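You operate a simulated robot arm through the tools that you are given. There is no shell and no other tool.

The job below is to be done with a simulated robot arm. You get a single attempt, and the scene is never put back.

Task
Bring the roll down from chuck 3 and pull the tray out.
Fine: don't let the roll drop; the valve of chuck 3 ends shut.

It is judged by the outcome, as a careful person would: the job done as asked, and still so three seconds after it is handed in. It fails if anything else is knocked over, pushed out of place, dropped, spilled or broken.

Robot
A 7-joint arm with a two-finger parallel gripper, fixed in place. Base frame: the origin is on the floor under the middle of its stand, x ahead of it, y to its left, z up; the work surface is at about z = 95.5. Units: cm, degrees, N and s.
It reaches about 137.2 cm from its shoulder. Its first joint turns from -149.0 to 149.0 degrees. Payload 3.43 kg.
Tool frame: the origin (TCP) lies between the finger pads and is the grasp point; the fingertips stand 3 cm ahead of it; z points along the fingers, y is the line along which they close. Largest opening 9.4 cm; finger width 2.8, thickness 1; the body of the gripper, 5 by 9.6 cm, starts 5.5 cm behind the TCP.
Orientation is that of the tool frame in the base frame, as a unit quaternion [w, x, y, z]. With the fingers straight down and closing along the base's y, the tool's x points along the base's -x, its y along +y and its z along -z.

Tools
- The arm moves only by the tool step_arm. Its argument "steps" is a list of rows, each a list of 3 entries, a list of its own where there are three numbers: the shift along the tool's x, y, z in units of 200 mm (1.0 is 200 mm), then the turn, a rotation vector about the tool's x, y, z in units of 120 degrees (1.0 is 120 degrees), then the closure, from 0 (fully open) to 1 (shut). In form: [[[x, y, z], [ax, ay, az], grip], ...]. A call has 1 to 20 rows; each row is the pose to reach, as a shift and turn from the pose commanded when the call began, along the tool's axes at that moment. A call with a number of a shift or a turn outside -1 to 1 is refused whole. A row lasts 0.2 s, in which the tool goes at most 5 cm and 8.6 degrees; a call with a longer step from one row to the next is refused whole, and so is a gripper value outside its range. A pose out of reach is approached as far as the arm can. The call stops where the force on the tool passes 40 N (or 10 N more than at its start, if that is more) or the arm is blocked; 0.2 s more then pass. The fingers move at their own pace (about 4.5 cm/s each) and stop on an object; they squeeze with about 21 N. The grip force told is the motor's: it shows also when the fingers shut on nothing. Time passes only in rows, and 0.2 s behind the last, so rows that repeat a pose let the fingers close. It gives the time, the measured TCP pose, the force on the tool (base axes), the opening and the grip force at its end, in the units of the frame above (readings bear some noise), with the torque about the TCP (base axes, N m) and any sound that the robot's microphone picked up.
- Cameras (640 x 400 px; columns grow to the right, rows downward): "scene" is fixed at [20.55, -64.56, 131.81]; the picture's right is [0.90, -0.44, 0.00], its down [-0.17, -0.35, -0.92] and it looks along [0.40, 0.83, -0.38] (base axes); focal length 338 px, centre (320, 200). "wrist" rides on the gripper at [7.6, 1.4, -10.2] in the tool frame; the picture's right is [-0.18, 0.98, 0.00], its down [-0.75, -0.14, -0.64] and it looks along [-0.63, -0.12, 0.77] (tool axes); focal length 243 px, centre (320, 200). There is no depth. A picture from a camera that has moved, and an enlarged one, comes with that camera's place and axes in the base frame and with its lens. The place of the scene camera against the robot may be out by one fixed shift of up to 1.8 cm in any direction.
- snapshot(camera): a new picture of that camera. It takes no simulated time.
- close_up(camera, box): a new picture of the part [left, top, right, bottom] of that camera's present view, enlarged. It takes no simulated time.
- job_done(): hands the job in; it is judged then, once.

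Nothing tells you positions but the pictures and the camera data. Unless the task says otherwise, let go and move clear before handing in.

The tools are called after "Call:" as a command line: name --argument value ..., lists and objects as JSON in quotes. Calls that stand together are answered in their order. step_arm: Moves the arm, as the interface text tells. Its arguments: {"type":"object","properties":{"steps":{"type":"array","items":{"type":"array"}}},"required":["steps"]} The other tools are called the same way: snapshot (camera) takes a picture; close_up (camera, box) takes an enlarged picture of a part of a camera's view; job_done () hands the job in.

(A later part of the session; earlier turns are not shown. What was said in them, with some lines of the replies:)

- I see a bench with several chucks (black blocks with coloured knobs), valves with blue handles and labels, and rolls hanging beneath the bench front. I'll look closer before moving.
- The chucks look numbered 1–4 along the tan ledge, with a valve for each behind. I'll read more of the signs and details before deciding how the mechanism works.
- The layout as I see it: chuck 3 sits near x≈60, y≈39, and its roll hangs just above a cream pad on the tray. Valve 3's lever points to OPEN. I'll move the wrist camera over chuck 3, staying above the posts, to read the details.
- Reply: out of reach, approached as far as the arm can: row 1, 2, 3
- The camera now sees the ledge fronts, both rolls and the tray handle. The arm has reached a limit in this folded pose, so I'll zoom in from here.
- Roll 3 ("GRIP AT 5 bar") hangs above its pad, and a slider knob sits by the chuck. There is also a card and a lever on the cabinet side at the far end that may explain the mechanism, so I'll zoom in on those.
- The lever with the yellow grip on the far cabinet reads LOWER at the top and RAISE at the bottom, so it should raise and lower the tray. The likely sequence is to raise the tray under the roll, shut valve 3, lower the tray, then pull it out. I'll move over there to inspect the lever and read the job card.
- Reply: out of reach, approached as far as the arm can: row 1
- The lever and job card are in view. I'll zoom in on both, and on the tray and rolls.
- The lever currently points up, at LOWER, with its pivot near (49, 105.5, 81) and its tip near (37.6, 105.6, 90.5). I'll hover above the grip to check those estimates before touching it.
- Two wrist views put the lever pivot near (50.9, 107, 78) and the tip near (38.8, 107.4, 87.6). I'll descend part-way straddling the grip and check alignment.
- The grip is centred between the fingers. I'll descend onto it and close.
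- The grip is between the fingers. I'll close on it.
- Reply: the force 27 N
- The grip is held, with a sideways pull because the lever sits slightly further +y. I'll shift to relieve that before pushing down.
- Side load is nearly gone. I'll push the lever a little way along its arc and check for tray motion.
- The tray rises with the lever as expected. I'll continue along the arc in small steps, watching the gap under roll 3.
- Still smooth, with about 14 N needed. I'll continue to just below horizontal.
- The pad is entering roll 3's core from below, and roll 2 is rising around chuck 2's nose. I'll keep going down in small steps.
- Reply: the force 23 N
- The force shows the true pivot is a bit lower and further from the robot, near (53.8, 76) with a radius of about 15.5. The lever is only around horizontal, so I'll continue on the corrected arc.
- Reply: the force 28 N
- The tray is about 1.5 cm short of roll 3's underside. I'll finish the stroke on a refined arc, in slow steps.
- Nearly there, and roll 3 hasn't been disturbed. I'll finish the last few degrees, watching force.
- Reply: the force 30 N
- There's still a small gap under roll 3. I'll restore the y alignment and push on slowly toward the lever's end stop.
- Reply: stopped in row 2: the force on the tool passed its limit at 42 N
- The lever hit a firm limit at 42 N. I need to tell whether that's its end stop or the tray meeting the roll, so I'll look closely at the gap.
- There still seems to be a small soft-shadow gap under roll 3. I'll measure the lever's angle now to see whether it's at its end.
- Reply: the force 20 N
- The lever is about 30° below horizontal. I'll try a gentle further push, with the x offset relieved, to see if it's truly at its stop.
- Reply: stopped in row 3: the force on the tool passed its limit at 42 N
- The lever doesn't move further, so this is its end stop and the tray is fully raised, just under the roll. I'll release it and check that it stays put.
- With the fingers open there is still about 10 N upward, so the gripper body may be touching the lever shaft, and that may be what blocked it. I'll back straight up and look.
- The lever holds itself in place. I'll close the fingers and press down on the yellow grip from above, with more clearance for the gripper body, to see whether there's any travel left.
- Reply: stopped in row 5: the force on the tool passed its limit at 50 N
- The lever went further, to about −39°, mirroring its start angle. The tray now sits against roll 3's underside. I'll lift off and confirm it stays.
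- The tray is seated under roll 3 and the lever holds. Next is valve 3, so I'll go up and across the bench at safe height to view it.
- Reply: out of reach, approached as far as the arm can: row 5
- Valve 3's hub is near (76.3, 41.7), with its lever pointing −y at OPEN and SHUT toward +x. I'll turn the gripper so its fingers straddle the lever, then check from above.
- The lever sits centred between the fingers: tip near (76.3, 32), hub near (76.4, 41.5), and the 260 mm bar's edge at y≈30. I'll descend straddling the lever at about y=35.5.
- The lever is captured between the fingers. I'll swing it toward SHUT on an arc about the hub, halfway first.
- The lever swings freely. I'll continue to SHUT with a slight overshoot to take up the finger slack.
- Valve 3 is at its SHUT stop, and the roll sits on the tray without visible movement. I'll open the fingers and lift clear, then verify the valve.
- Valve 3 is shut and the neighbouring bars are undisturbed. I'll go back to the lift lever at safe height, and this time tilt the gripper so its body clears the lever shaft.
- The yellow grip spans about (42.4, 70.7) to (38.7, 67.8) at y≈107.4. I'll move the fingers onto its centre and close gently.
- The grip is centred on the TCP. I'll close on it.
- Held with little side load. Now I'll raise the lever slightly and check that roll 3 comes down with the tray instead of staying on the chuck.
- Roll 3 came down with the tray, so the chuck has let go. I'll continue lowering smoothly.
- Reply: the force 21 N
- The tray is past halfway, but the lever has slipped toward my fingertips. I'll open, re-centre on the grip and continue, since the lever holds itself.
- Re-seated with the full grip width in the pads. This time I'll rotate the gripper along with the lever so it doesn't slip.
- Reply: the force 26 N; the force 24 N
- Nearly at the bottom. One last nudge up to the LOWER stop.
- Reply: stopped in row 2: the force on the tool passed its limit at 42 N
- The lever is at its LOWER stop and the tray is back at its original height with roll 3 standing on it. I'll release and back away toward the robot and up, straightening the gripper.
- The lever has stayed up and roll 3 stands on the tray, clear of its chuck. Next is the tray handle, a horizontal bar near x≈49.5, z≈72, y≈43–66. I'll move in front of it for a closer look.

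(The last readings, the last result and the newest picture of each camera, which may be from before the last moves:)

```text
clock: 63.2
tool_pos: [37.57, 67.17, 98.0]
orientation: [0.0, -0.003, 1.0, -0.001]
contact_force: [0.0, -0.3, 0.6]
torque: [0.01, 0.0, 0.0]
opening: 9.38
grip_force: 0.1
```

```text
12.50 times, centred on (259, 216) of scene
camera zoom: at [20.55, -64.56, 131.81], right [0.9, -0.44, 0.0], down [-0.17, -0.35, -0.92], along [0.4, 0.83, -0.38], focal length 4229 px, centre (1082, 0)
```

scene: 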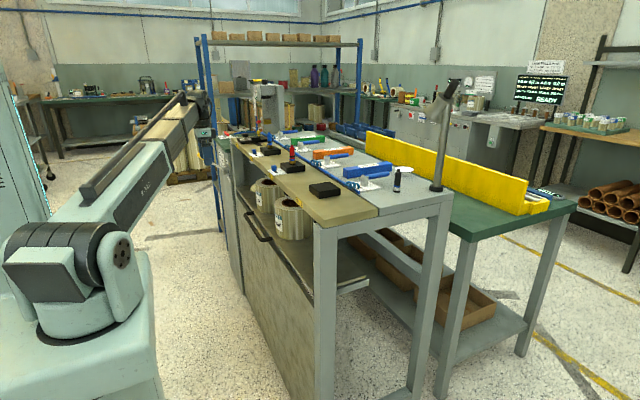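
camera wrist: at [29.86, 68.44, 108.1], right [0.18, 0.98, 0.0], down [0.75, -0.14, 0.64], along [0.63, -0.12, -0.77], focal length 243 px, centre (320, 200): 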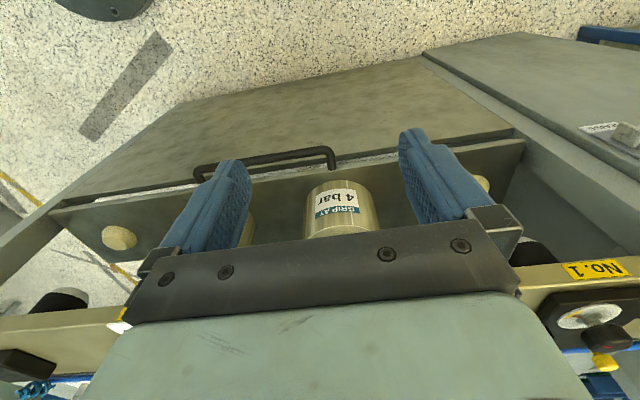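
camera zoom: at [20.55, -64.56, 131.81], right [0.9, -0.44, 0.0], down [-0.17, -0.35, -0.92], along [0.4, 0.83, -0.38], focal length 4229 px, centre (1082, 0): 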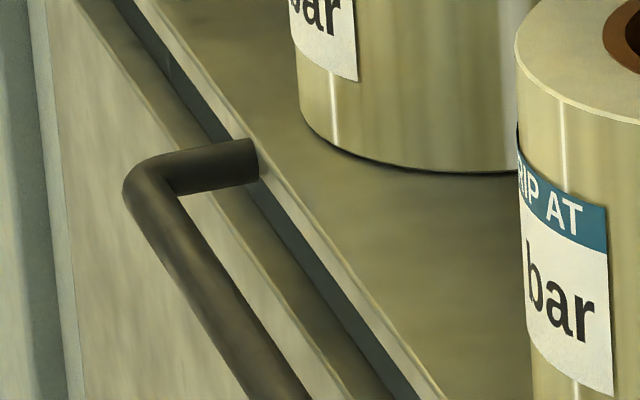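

The bar is about 1.6 cm thick, near x≈48.9, z≈72.1, sitting in front of and just above a fixed panel whose top is at z≈70.7. I'll turn the gripper 90° so its fingers close across the bar, staying out in front of the ledge.

Call:
step_arm --steps '[[[0, -0.03, 0], [0, 0, 0.0625], 0.3], [[0, -0.06, 0], [0, 0, 0.125], 0.66], [[0, -0.09, 0], [0, 0, 0.1875], 0.66], [[0, -0.12, 0], [0, 0, 0.25], 0.66], [[0, -0.15, 0], [0, 0, 0.3125], 0.66], [[0, -0.18, 0], [0, 0, 0.375], 0.66], [[0, -0.21, 0], [0, 0, 0.4375], 0.66], [[0, -0.24, 0], [0, 0, 0.5], 0.66], [[0, -0.27, 0], [0, 0, 0.5625], 0.66], [[0, -0.3, 0], [0, 0, 0.625], 0.66], [[0, -0.33, 0], [0, 0, 0.6875], 0.66], [[0, -0.36, 0], [0, 0, 0.75], 0.66]]'

Call:
snapshot --camera "wrist"

Call:
snapshot --camera "scene"

```text
clock: 65.8
tool_pos: [37.5, 60.02, 97.92]
orientation: [0.001, 0.706, 0.708, 0.0]
contact_force: [0.7, 0.6, 0.5]
torque: [-0.03, 0.01, -0.04]
opening: 3.17
grip_force: 0.1
```

```text
taken
camera wrist: at [39.0, 67.61, 108.15], right [0.98, -0.18, 0.0], down [-0.14, -0.75, 0.64], along [-0.12, -0.63, -0.77], focal length 243 px, centre (320, 200)
```

wrist: 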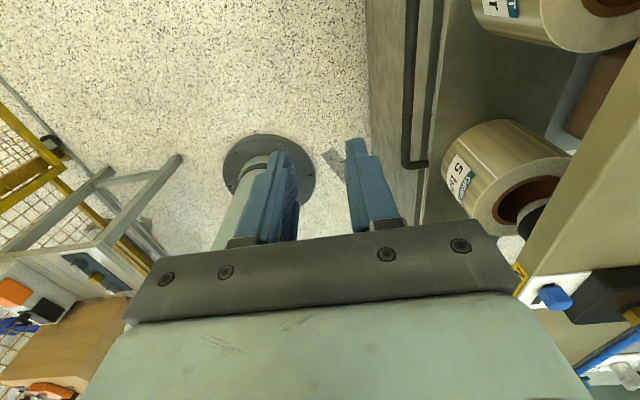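

```text
taken
```

scene: 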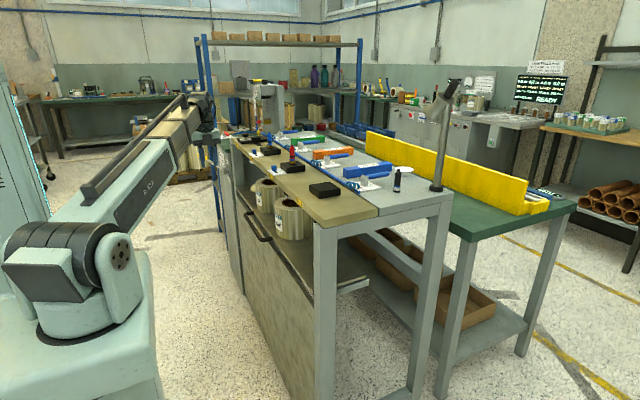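

Call:
close_up --camera "wrist" --box '[360, 0, 480, 180]'

```text
2.22 times, centred on (420, 90) of wrist
camera zoom: at [39.0, 67.61, 108.15], right [0.98, -0.18, 0.0], down [-0.14, -0.75, 0.64], along [-0.12, -0.63, -0.77], focal length 539 px, centre (98, 444)
```

zoom: 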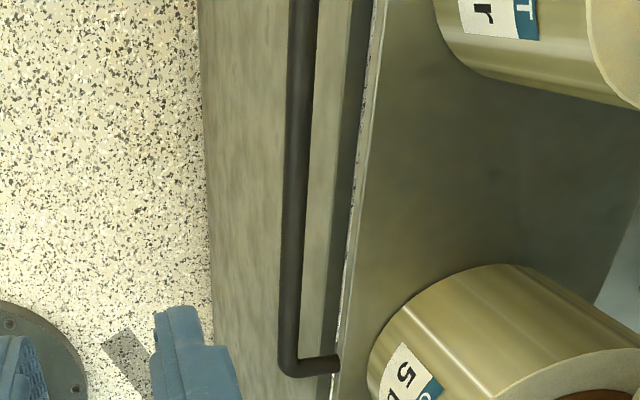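

Measured from two views, the bar is at about (49.25, y 43–65, 71.7). I'll tilt 8° to keep the wrist clear of the ledge and move to a pre-grasp point above the bar.

Call:
step_arm --steps '[[[0, 0.1, 0.14], [-0.0133, 0, 0], 0.7], [[0, 0.2, 0.29], [-0.0267, 0, 0], 0.7], [[0, 0.3, 0.43], [-0.04, 0, 0], 0.7], [[0, 0.4, 0.58], [-0.0533, 0, 0], 0.7], [[0, 0.5, 0.72], [-0.0667, 0, 0], 0.7]]'

Call:
snapshot --camera "wrist"

Call:
close_up --camera "scene" --box '[190, 120, 320, 240]'

```text
clock: 67.0
tool_pos: [47.6, 60.28, 83.74]
orientation: [0.049, 0.704, 0.707, 0.05]
contact_force: [0.2, 0.3, -0.3]
torque: [0.02, 0.02, -0.03]
opening: 2.82
grip_force: 0.2
```

```text
taken
camera wrist: at [47.44, 67.69, 93.93], right [0.97, -0.18, 0.14], down [-0.23, -0.75, 0.62], along [-0.01, -0.63, -0.77], focal length 243 px, centre (320, 200)
```

wrist: 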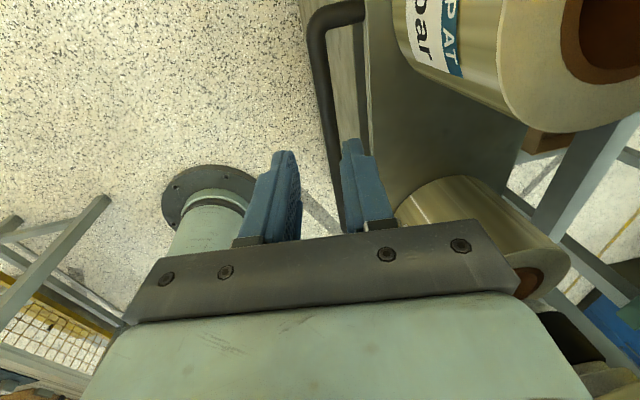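

```text
3.33 times, centred on (255, 180) of scene
camera zoom: at [20.55, -64.56, 131.81], right [0.9, -0.44, 0.0], down [-0.17, -0.35, -0.92], along [0.4, 0.83, -0.38], focal length 1128 px, centre (537, 267)
```

zoom: 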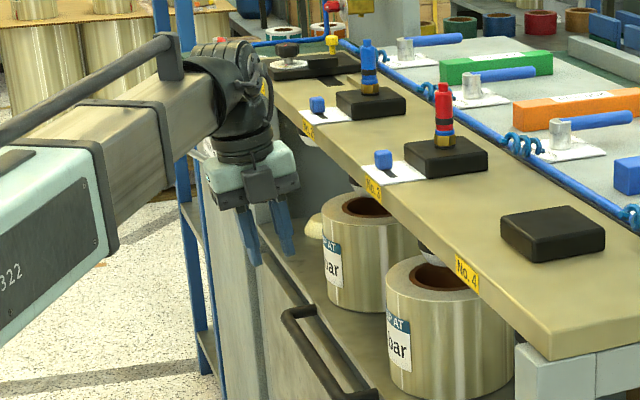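

Call:
close_up --camera "wrist" --box '[290, 0, 400, 150]'

Call:
close_up --camera "wrist" --box '[260, 110, 420, 250]'

```text
2.67 times, centred on (345, 75) of wrist
camera zoom: at [47.44, 67.69, 93.93], right [0.97, -0.18, 0.14], down [-0.23, -0.75, 0.62], along [-0.01, -0.63, -0.77], focal length 647 px, centre (253, 533)
```

zoom: 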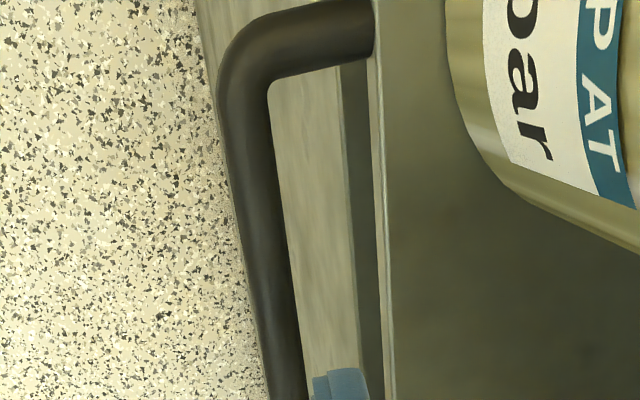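

```text
2.86 times, centred on (340, 180) of wrist
camera zoom: at [47.44, 67.69, 93.93], right [0.97, -0.18, 0.14], down [-0.23, -0.75, 0.62], along [-0.01, -0.63, -0.77], focal length 693 px, centre (263, 257)
```

zoom: 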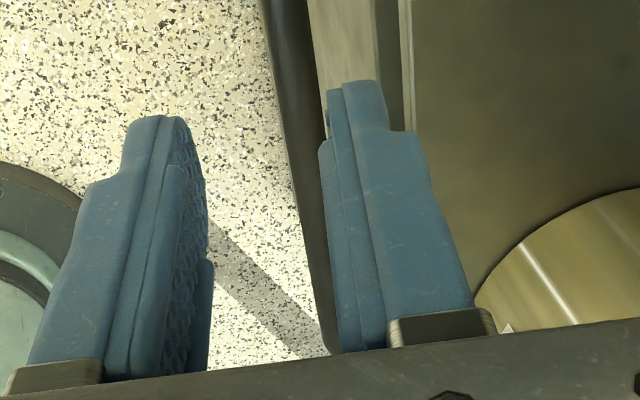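

Better triangulation puts the bar at about (50.0, y, 70.1) and the tray front edge near x≈53.9. I'll descend part-way and check the bar sits between the fingertips.

Call:
step_arm --steps '[[[0, 0.012, 0.1], [0, 0, 0], 0.62], [[0, 0.0242, 0.2], [0, 0, 0], 0.62], [[0, 0.0242, 0.3], [0, 0, 0], 0.62], [[0, 0.0242, 0.4], [0, 0, 0], 0.62]]'

Call:
snapshot --camera "wrist"

Call:
close_up --camera "scene" --box '[210, 150, 310, 250]'

```text
clock: 68.0
tool_pos: [49.34, 60.08, 75.74]
orientation: [0.05, 0.703, 0.707, 0.048]
contact_force: [0.2, 0.3, -0.5]
torque: [-0.01, 0.0, -0.02]
opening: 3.56
grip_force: 0.0
```

```text
taken
camera wrist: at [49.16, 67.59, 86.1], right [0.97, -0.18, 0.14], down [-0.23, -0.75, 0.62], along [-0.01, -0.63, -0.78], focal length 243 px, centre (320, 200)
```

wrist: 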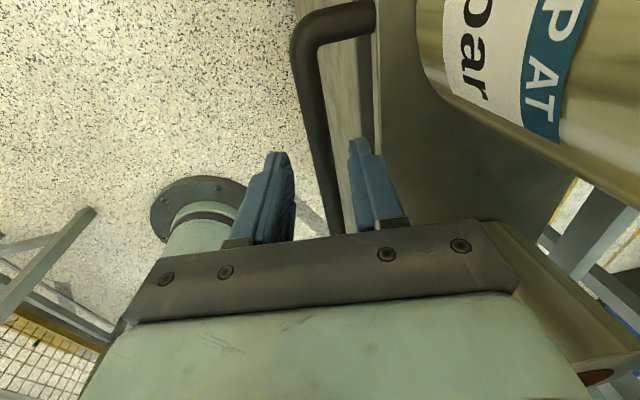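

```text
4.00 times, centred on (260, 200) of scene
camera zoom: at [20.55, -64.56, 131.81], right [0.9, -0.44, 0.0], down [-0.17, -0.35, -0.92], along [0.4, 0.83, -0.38], focal length 1353 px, centre (560, 200)
```

zoom: 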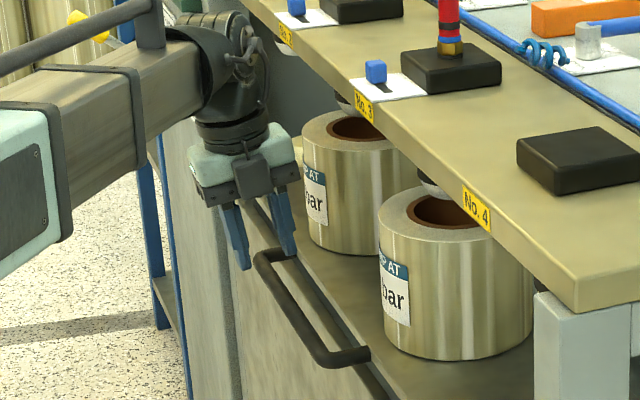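

The bar is centred between the fingers, about 5.7 cm ahead of the TCP. I'll go down the rest of the way.

Call:
step_arm --steps '[[[0, 0, 0.08], [0, 0, 0], 0.62], [[0, 0, 0.16], [0, 0, 0], 0.62], [[0, 0, 0.22], [0, 0, 0], 0.62]]'

Call:
snapshot --camera "wrist"

Call:
close_up --camera "scene" --box '[220, 170, 300, 240]'

```text
clock: 68.8
tool_pos: [49.8, 60.19, 71.25]
orientation: [0.05, 0.704, 0.707, 0.05]
contact_force: [-0.1, -0.3, 0.1]
torque: [-0.02, -0.01, 0.0]
opening: 3.57
grip_force: 0.1
```

```text
taken
camera wrist: at [49.79, 67.64, 81.62], right [0.97, -0.18, 0.14], down [-0.23, -0.75, 0.62], along [-0.01, -0.63, -0.78], focal length 243 px, centre (320, 200)
```

wrist: 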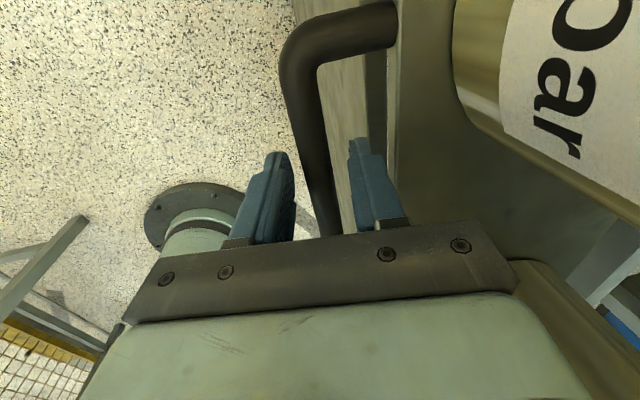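

```text
5.71 times, centred on (260, 205) of scene
camera zoom: at [20.55, -64.56, 131.81], right [0.9, -0.44, 0.0], down [-0.17, -0.35, -0.92], along [0.4, 0.83, -0.38], focal length 1933 px, centre (663, 171)
```

zoom: 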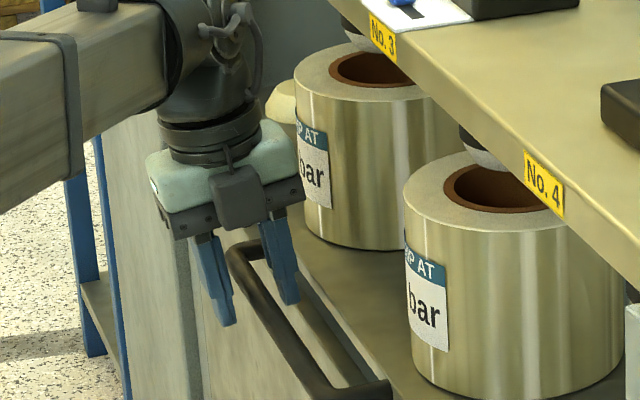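

The fingers straddle the bar with the inner one clear of the tray front. I'll close.

Call:
step_arm --steps '[[[0, 0, 0], [0, 0, 0], 0.75], [[0, 0, 0], [0, 0, 0], 0.85], [[0, 0, 0], [0, 0, 0], 0.95], [[0, 0, 0], [0, 0, 0], 1.0]]'

Call:
close_up --camera "wrist" --box '[220, 80, 420, 250]'

```text
clock: 69.8
tool_pos: [49.86, 60.21, 71.34]
orientation: [0.051, 0.703, 0.708, 0.05]
contact_force: [-1.1, -0.6, -1.5]
torque: [0.36, 0.03, -0.62]
opening: 1.57
grip_force: 45.2
```

```text
2.35 times, centred on (320, 165) of wrist
camera zoom: at [49.79, 67.63, 81.61], right [0.97, -0.18, 0.14], down [-0.23, -0.75, 0.62], along [-0.01, -0.63, -0.78], focal length 571 px, centre (320, 282)
```

zoom: 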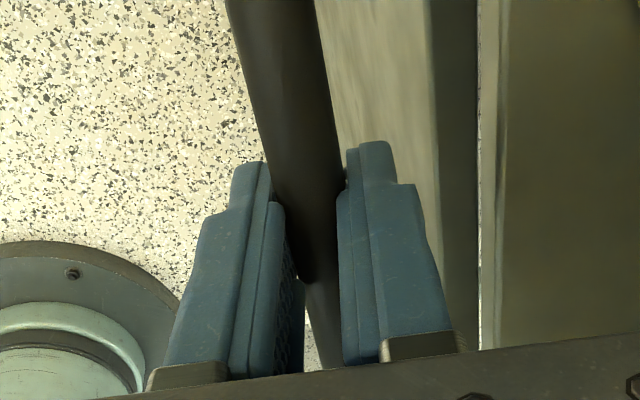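

The bar is gripped (1.57 cm). I'll start pulling the tray straight toward the robot, slowly, and check the rolls ride along.

Call:
step_arm --steps '[[[0, -0.0149, -0.0021], [0, 0, 0], 1], [[0, -0.0396, -0.0056], [0, 0, 0], 1], [[0, -0.0693, -0.0097], [0, 0, 0], 1], [[0, -0.104, -0.0146], [0, 0, 0], 1], [[0, -0.1386, -0.0195], [0, 0, 0], 1], [[0, -0.1733, -0.0243], [0, 0, 0], 1], [[0, -0.2079, -0.0292], [0, 0, 0], 1], [[0, -0.2475, -0.0348], [0, 0, 0], 1]]'

Call:
snapshot --camera "scene"

Call:
close_up --camera "scene" --box '[200, 150, 360, 260]'

```text
clock: 71.6
tool_pos: [44.84, 60.08, 71.29]
orientation: [0.05, 0.704, 0.707, 0.05]
contact_force: [0.7, 3.2, -11.1]
torque: [0.47, -0.01, -0.59]
opening: 1.58
grip_force: 45.3
```

```text
taken
```

scene: 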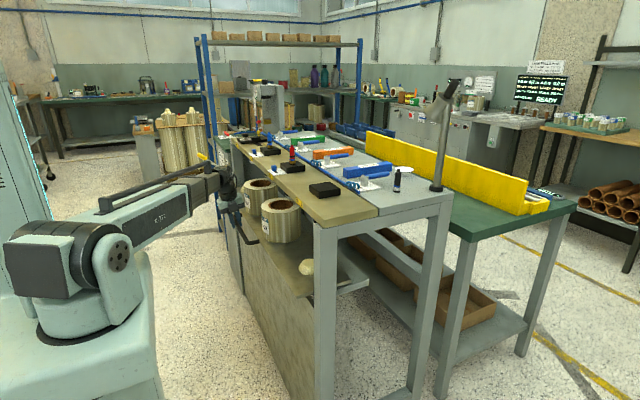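

```text
3.64 times, centred on (280, 205) of scene
camera zoom: at [20.55, -64.56, 131.81], right [0.9, -0.44, 0.0], down [-0.17, -0.35, -0.92], along [0.4, 0.83, -0.38], focal length 1230 px, centre (466, 182)
```

zoom: 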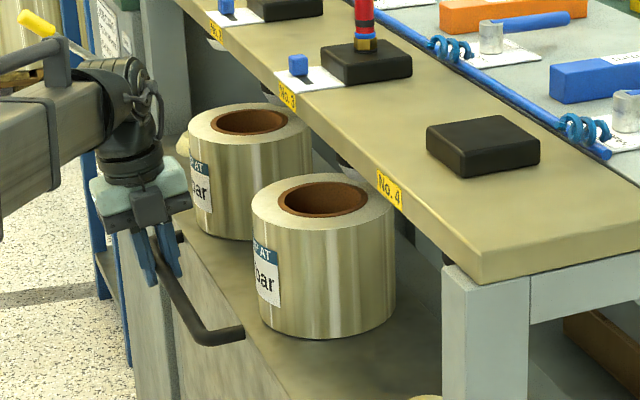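

The tray slides freely with both rolls standing on it. I'll continue pulling.

Call:
step_arm --steps '[[[0, -0.0263, 0.002], [0, 0, 0], 1], [[0, -0.0628, -0.001], [0, 0, 0], 1], [[0, -0.1113, -0.006], [0, 0, 0], 1], [[0, -0.1608, -0.0125], [0, 0, 0], 1], [[0, -0.2103, -0.0195], [0, 0, 0], 1], [[0, -0.2598, -0.0264], [0, 0, 0], 1], [[0, -0.3093, -0.0334], [0, 0, 0], 1], [[0, -0.3588, -0.0403], [0, 0, 0], 1], [[0, -0.39, -0.0447], [0, 0, 0], 1]]'

Call:
snapshot --camera "scene"

Call:
close_up --camera "scene" --box '[180, 150, 360, 270]'

```text
clock: 73.2
tool_pos: [39.27, 60.2, 71.28]
orientation: [0.049, 0.704, 0.707, 0.052]
contact_force: [-3.2, -1.9, 7.2]
torque: [0.34, 0.14, -0.34]
opening: 1.55
grip_force: 45.1
stopped in row 7: the force on the tool passed its limit at 41 N (the readings are from after the stop); the commanded pose is now the measured one
```

```text
taken
```

scene: 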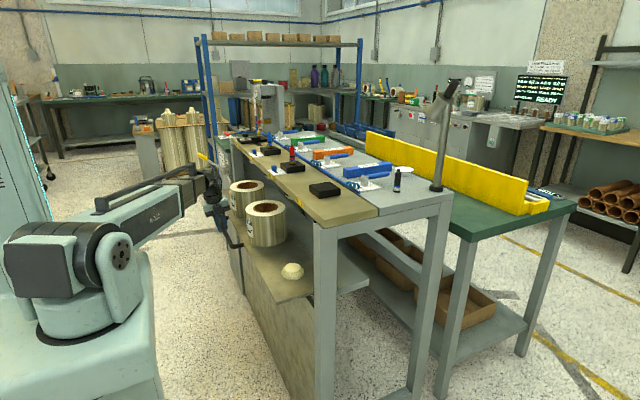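

```text
3.33 times, centred on (270, 210) of scene
camera zoom: at [20.55, -64.56, 131.81], right [0.9, -0.44, 0.0], down [-0.17, -0.35, -0.92], along [0.4, 0.83, -0.38], focal length 1128 px, centre (487, 167)
```

zoom: 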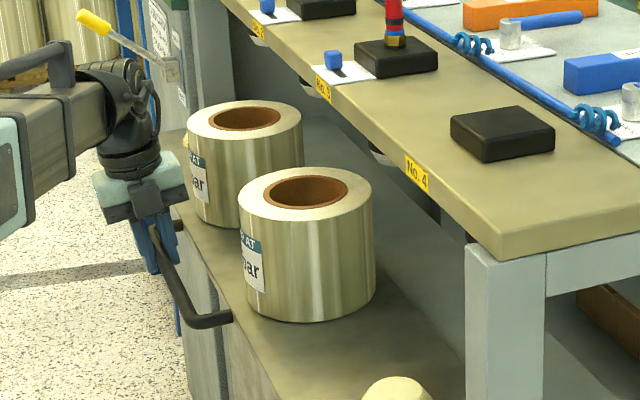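

The pull stopped at 41 N after 10.6 cm of travel. I'll check whether that's the tray's end stop or something touching.

Call:
snapshot --camera "wrist"

Call:
close_up --camera "scene" --box '[190, 160, 290, 260]'

Call:
close_up --camera "scene" --box '[230, 230, 400, 340]'

```text
taken
camera wrist: at [39.11, 67.58, 81.61], right [0.97, -0.18, 0.14], down [-0.23, -0.76, 0.61], along [-0.01, -0.63, -0.78], focal length 243 px, centre (320, 200)
```

wrist: 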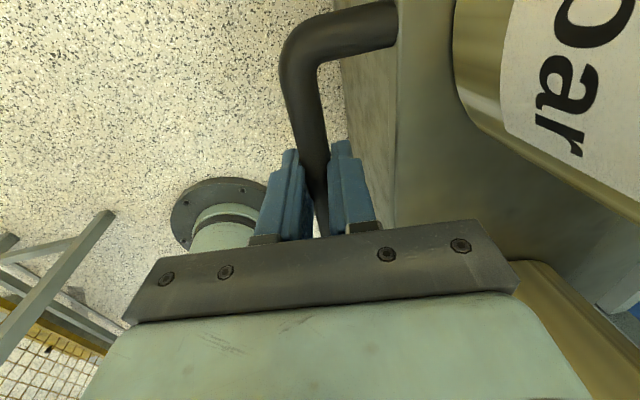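

```text
4.00 times, centred on (240, 210) of scene
camera zoom: at [20.55, -64.56, 131.81], right [0.9, -0.44, 0.0], down [-0.17, -0.35, -0.92], along [0.4, 0.83, -0.38], focal length 1353 px, centre (640, 160)
```

zoom: 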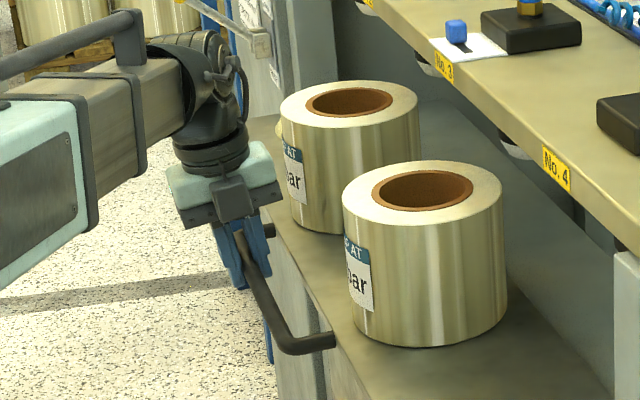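

```text
3.64 times, centred on (315, 285) of scene
camera zoom: at [20.55, -64.56, 131.81], right [0.9, -0.44, 0.0], down [-0.17, -0.35, -0.92], along [0.4, 0.83, -0.38], focal length 1230 px, centre (338, -109)
```

zoom: 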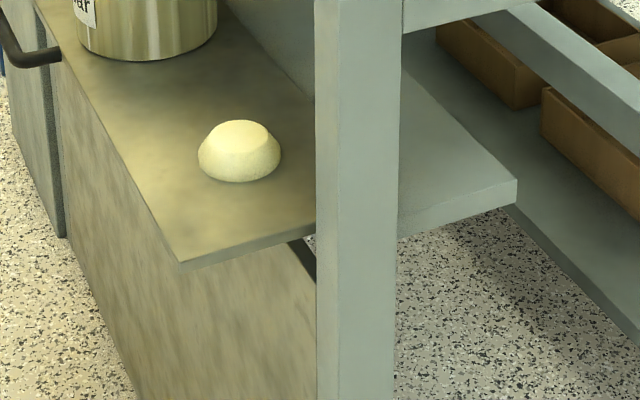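

Call:
step_arm --steps '[[[0, -0.01, -0.0014], [0, 0, 0], 1], [[0, -0.02, -0.0028], [0, 0, 0], 1], [[0, -0.03, -0.0042], [0, 0, 0], 1], [[0, -0.04, -0.0056], [0, 0, 0], 1], [[0, -0.05, -0.007], [0, 0, 0], 1], [[0, -0.06, -0.0084], [0, 0, 0], 1], [[0, -0.075, -0.0105], [0, 0, 0], 1]]'

Call:
close_up --camera "scene" --box '[190, 160, 290, 260]'

```text
clock: 74.8
tool_pos: [37.7, 60.15, 71.32]
orientation: [0.05, 0.703, 0.707, 0.051]
contact_force: [1.6, -9.8, 16.2]
torque: [0.24, -0.07, -0.64]
opening: 1.59
grip_force: 45.3
```

```text
4.00 times, centred on (240, 210) of scene
camera zoom: at [20.55, -64.56, 131.81], right [0.9, -0.44, 0.0], down [-0.17, -0.35, -0.92], along [0.4, 0.83, -0.38], focal length 1353 px, centre (640, 160)
```

zoom: 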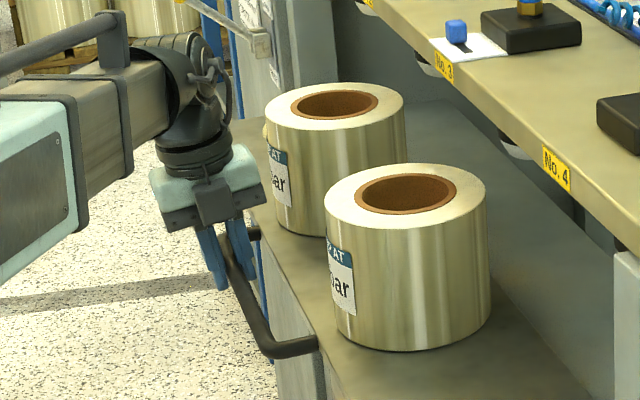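

That wasn't an end stop, and the tray kept sliding. The force came from small vertical misalignment. I'll relieve it and keep pulling at a gentler pace.

Call:
step_arm --steps '[[[-0.008, 0.0, -0.012], [0, 0, 0], 1], [[-0.008, -0.025, -0.018], [0, 0, 0], 1], [[-0.008, -0.055, -0.022], [0, 0, 0], 1], [[-0.008, -0.085, -0.026], [0, 0, 0], 1], [[-0.008, -0.115, -0.03], [0, 0, 0], 1], [[-0.008, -0.145, -0.034], [0, 0, 0], 1], [[-0.008, -0.175, -0.038], [0, 0, 0], 1], [[-0.008, -0.205, -0.043], [0, 0, 0], 1], [[-0.008, -0.235, -0.047], [0, 0, 0], 1], [[-0.008, -0.265, -0.051], [0, 0, 0], 1]]'

Call:
close_up --camera "scene" --box '[180, 150, 320, 290]'

```text
clock: 77.0
tool_pos: [32.27, 60.15, 71.47]
orientation: [0.048, 0.703, 0.708, 0.051]
contact_force: [1.4, 24.9, -14.8]
torque: [-0.27, 0.06, -0.61]
opening: 1.59
grip_force: 45.2
```

```text
2.86 times, centred on (250, 220) of scene
camera zoom: at [20.55, -64.56, 131.81], right [0.9, -0.44, 0.0], down [-0.17, -0.35, -0.92], along [0.4, 0.83, -0.38], focal length 966 px, centre (520, 143)
```

zoom: 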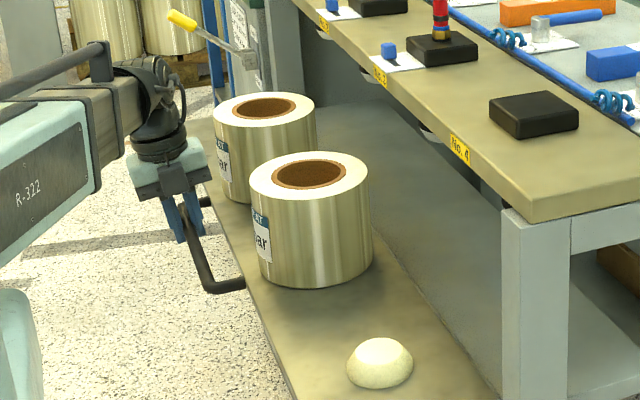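

Call:
step_arm --steps '[[[0.005, 0.0, 0.006], [0, 0, 0], 1], [[0.006, -0.02, 0.004], [0, 0, 0], 1], [[0.006, -0.045, 0.0], [0, 0, 0], 1], [[0.006, -0.07, -0.0035], [0, 0, 0], 1], [[0.006, -0.095, -0.007], [0, 0, 0], 1], [[0.006, -0.12, -0.0105], [0, 0, 0], 1], [[0.006, -0.145, -0.014], [0, 0, 0], 1], [[0.006, -0.17, -0.0175], [0, 0, 0], 1], [[0.006, -0.195, -0.021], [0, 0, 0], 1], [[0.006, -0.22, -0.0245], [0, 0, 0], 1]]'

Call:
close_up --camera "scene" --box '[180, 150, 320, 290]'

Call:
snapshot --camera "wrist"

```text
clock: 78.7
tool_pos: [29.72, 60.19, 71.36]
orientation: [0.054, 0.705, 0.705, 0.056]
contact_force: [6.9, 0.4, -9.8]
torque: [0.1, -0.02, -0.4]
opening: 1.56
grip_force: 45.2
stopped in row 8: the force on the tool passed its limit at 46 N (the readings are from after the stop); the commanded pose is now the measured one
```

```text
2.86 times, centred on (250, 220) of scene
camera zoom: at [20.55, -64.56, 131.81], right [0.9, -0.44, 0.0], down [-0.17, -0.35, -0.92], along [0.4, 0.83, -0.38], focal length 966 px, centre (520, 143)
```

zoom: 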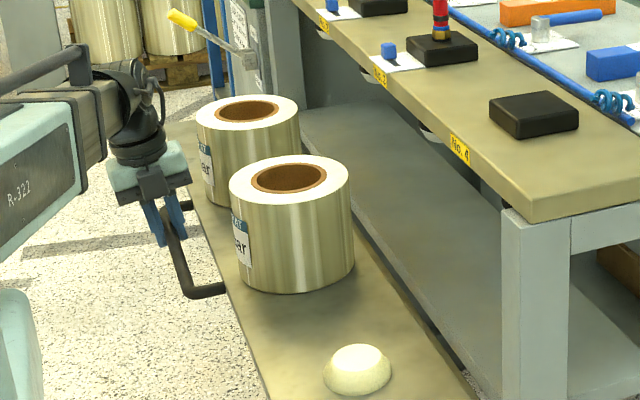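

```text
taken
camera wrist: at [29.64, 67.57, 81.68], right [0.97, -0.18, 0.15], down [-0.24, -0.76, 0.61], along [0.0, -0.63, -0.78], focal length 243 px, centre (320, 200)
```

wrist: 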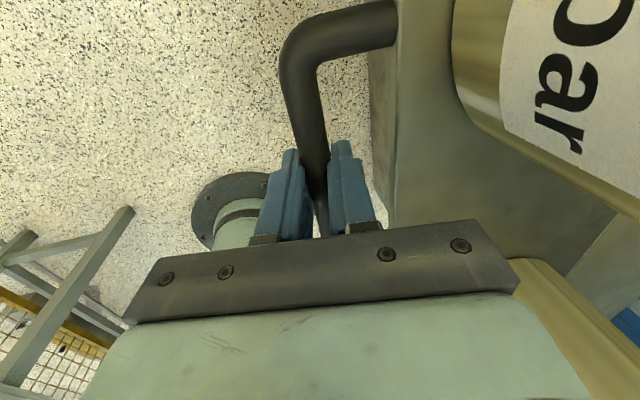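

Pulled 20.1 cm, and the tray stopped firmly with its rear edge just past the ledge. I'll relieve the load and try once more gently to confirm this is the end stop.

Call:
step_arm --steps '[[[0, 0.0, 0.006], [0, 0, 0], 1], [[0, -0.01, 0.005], [0, 0, 0], 1], [[0, -0.02, 0.004], [0, 0, 0], 1], [[0, -0.03, 0.002], [0, 0, 0], 1], [[0, -0.04, 0.0], [0, 0, 0], 1], [[0, -0.05, -0.001], [0, 0, 0], 1]]'

Call:
close_up --camera "scene" --box '[180, 150, 320, 290]'

```text
clock: 79.5
tool_pos: [29.79, 60.09, 71.31]
orientation: [0.057, 0.704, 0.705, 0.059]
contact_force: [8.5, -0.7, -5.0]
torque: [0.35, -0.03, -0.28]
opening: 1.55
grip_force: 44.6
stopped in row 4: the force on the tool passed its limit at 44 N (the readings are from after the stop); the commanded pose is now the measured one
```

```text
2.86 times, centred on (250, 220) of scene
camera zoom: at [20.55, -64.56, 131.81], right [0.9, -0.44, 0.0], down [-0.17, -0.35, -0.92], along [0.4, 0.83, -0.38], focal length 966 px, centre (520, 143)
```

zoom: 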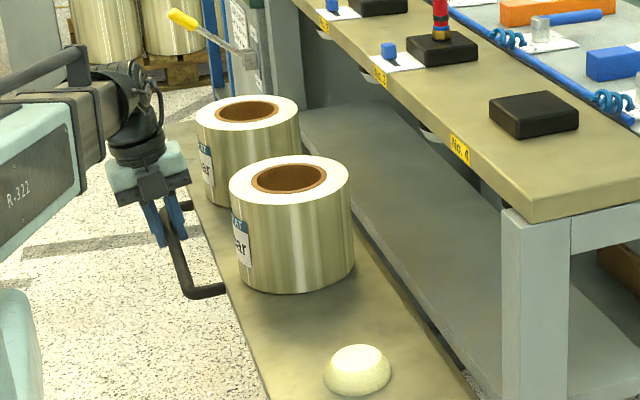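

It's a firm end stop, so the tray is fully out. I'll relax the pull, open the fingers just enough to clear the bar, and lift straight off.

Call:
step_arm --steps '[[[0, 0.004, 0], [0, 0, 0], 0.9], [[0, 0.004, 0], [0, 0, 0], 0.75], [[0, 0.004, 0], [0, 0, 0], 0.62], [[0, 0.004, 0], [0, 0, 0], 0.6], [[0, 0.004, 0], [0, 0, 0], 0.6]]'

Call:
close_up --camera "wrist" --box '[220, 80, 420, 250]'

```text
clock: 80.7
tool_pos: [29.86, 60.21, 71.33]
orientation: [0.056, 0.704, 0.706, 0.059]
contact_force: [-0.4, 0.0, 0.7]
torque: [-0.02, 0.01, -0.01]
opening: 3.75
grip_force: 0.0
```

```text
2.35 times, centred on (320, 165) of wrist
camera zoom: at [29.5, 67.54, 81.7], right [0.97, -0.18, 0.16], down [-0.24, -0.76, 0.61], along [0.01, -0.63, -0.78], focal length 571 px, centre (320, 282)
```

zoom: 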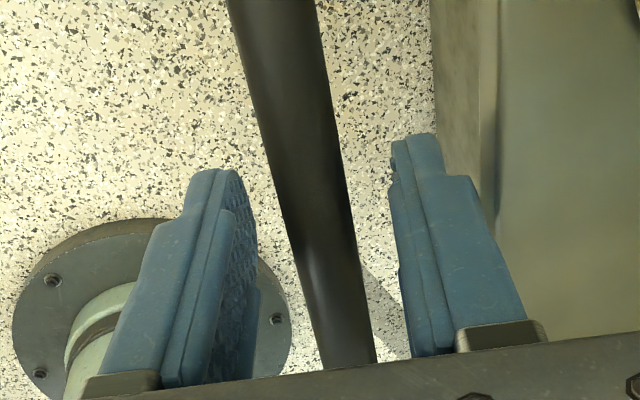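

The bar is free between the fingers with no contact force. I'll lift off along the tool axis.

Call:
step_arm --steps '[[[0, 0, -0.06], [0, 0, 0], 0.6], [[0, 0, -0.16], [0, 0, 0], 0.6], [[0, 0, -0.3], [0, 0, 0], 0.6], [[0, 0, -0.45], [0, 0, 0], 0.6], [[0, 0, -0.6], [0, 0, 0], 0.6], [[0, 0, -0.75], [0, 0, 0], 0.6], [[0, 0, -0.9], [0, 0, 0], 0.6]]'

Call:
snapshot --camera "scene"

Call:
snapshot --camera "wrist"

```text
clock: 82.3
tool_pos: [27.02, 60.23, 89.14]
orientation: [0.057, 0.703, 0.706, 0.059]
contact_force: [0.2, -0.8, 0.4]
torque: [0.0, -0.01, -0.01]
opening: 3.76
grip_force: 0.1
```

```text
taken
```

scene: 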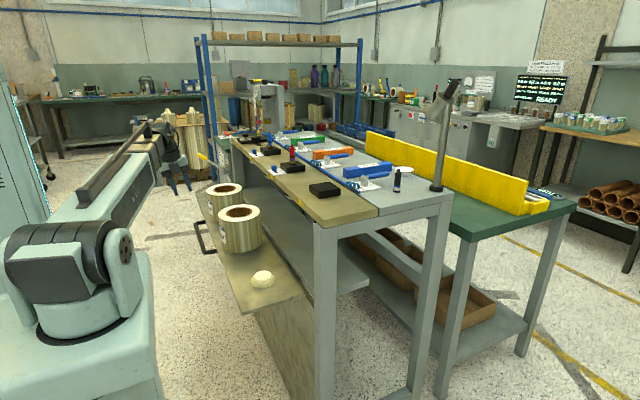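

```text
taken
camera wrist: at [26.67, 67.62, 99.46], right [0.97, -0.18, 0.16], down [-0.24, -0.76, 0.61], along [0.01, -0.63, -0.78], focal length 243 px, centre (320, 200)
```

wrist: 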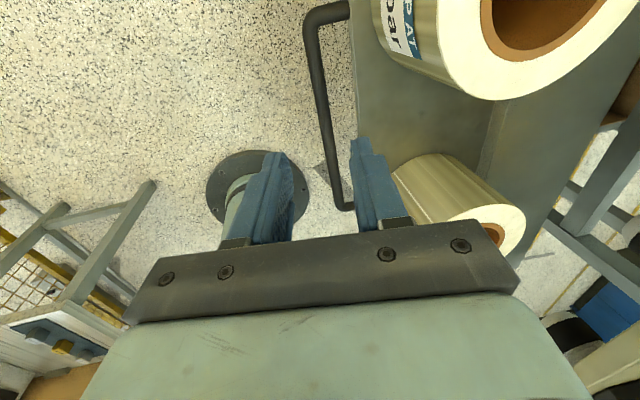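

The tray is fully out with both rolls standing upright on it. I'll move the arm further clear, then do a final check of the valve, lever and surroundings.

Call:
step_arm --steps '[[[0, 0, -0.12], [0, 0, 0], 0.6], [[0, 0, -0.24], [0, 0, 0], 0.6], [[0.15, 0, -0.36], [0, 0, 0], 0.6], [[0.35, 0, -0.4], [0, 0, 0], 0.6], [[0.55, 0, -0.4], [0, 0, 0], 0.6], [[0.75, 0, -0.4], [0, 0, 0], 0.6], [[0.95, 0, -0.4], [0, 0, 0], 0.6]]'

Call:
snapshot --camera "scene"

Call:
close_up --camera "scene" --box '[190, 120, 390, 245]'

Call:
close_up --camera "scene" --box '[190, 170, 310, 320]'

Call:
snapshot --camera "wrist"

```text
clock: 83.9
tool_pos: [25.57, 79.07, 97.14]
orientation: [0.057, 0.704, 0.706, 0.058]
contact_force: [-0.7, 0.6, -0.5]
torque: [0.0, -0.01, -0.01]
opening: 3.76
grip_force: 0.0
```

```text
taken
```

scene: 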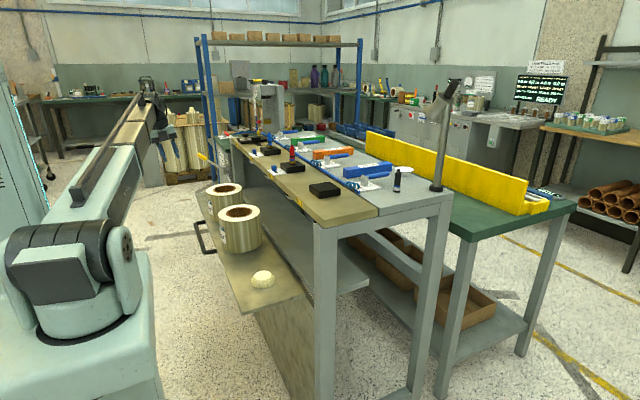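

```text
3.20 times, centred on (290, 182) of scene
camera zoom: at [20.55, -64.56, 131.81], right [0.9, -0.44, 0.0], down [-0.17, -0.35, -0.92], along [0.4, 0.83, -0.38], focal length 1082 px, centre (416, 256)
```

zoom: 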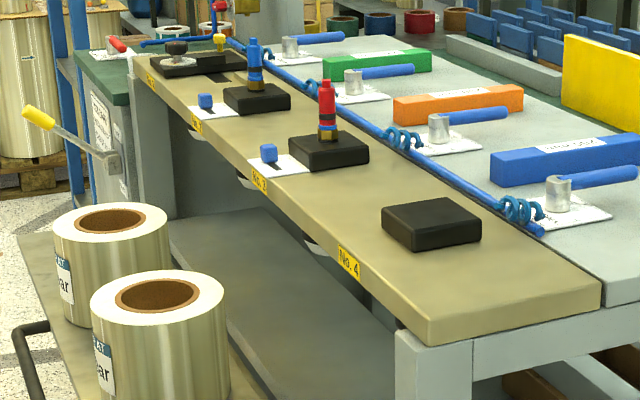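

```text
2.67 times, centred on (250, 245) of scene
camera zoom: at [20.55, -64.56, 131.81], right [0.9, -0.44, 0.0], down [-0.17, -0.35, -0.92], along [0.4, 0.83, -0.38], focal length 902 px, centre (507, 80)
```

zoom: 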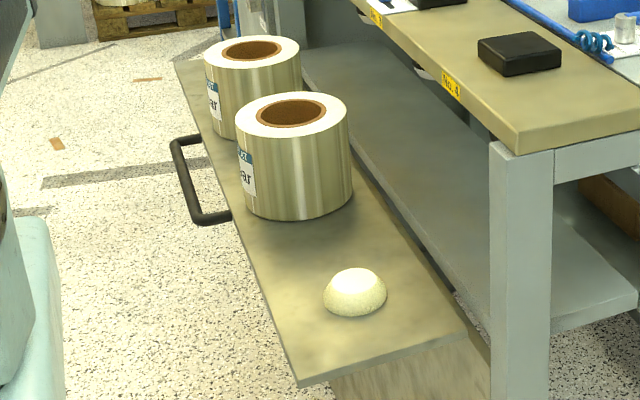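

```text
taken
camera wrist: at [25.18, 86.48, 107.37], right [0.97, -0.18, 0.16], down [-0.24, -0.76, 0.61], along [0.01, -0.63, -0.78], focal length 243 px, centre (320, 200)
```

wrist: 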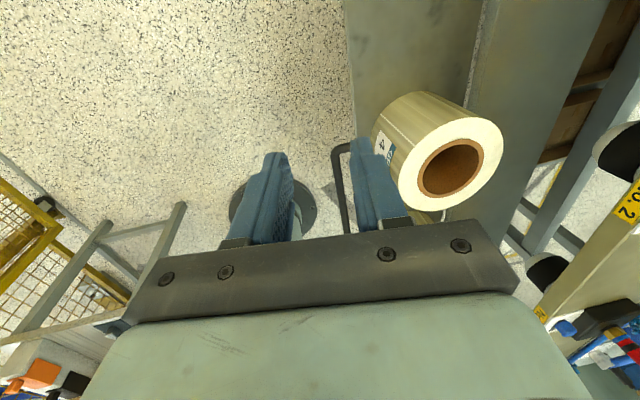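

Everything checks out. Roll 3 stands on the fully extended tray, and chuck 3's valve is shut, parallel to the other shut ones. The lift lever is back at LOWER, nothing else has moved, and the gripper is open and clear, so I'm handing the job in.

Call:
job_done

```text
The job is handed in.
```

The roll is down from chuck 3 and stands upright on the tray. The tray is pulled out to its end stop, about 20 cm, and I've handed the job in.

- **Lowering:** I raised the tray to the underside of the roll with the RAISE/LOWER lever, then shut chuck 3's valve. Lowering the tray brought the roll down with it, so it never dropped. The lever is back at LOWER.
- **Valve:** chuck 3's valve is at its SHUT stop, lined up with the other shut valves.
- **Tray and surroundings:** the roll that was already on the tray under chuck 2 rode out with it and is still upright. In the final pictures nothing else had moved, and the arm is clear with its gripper open.
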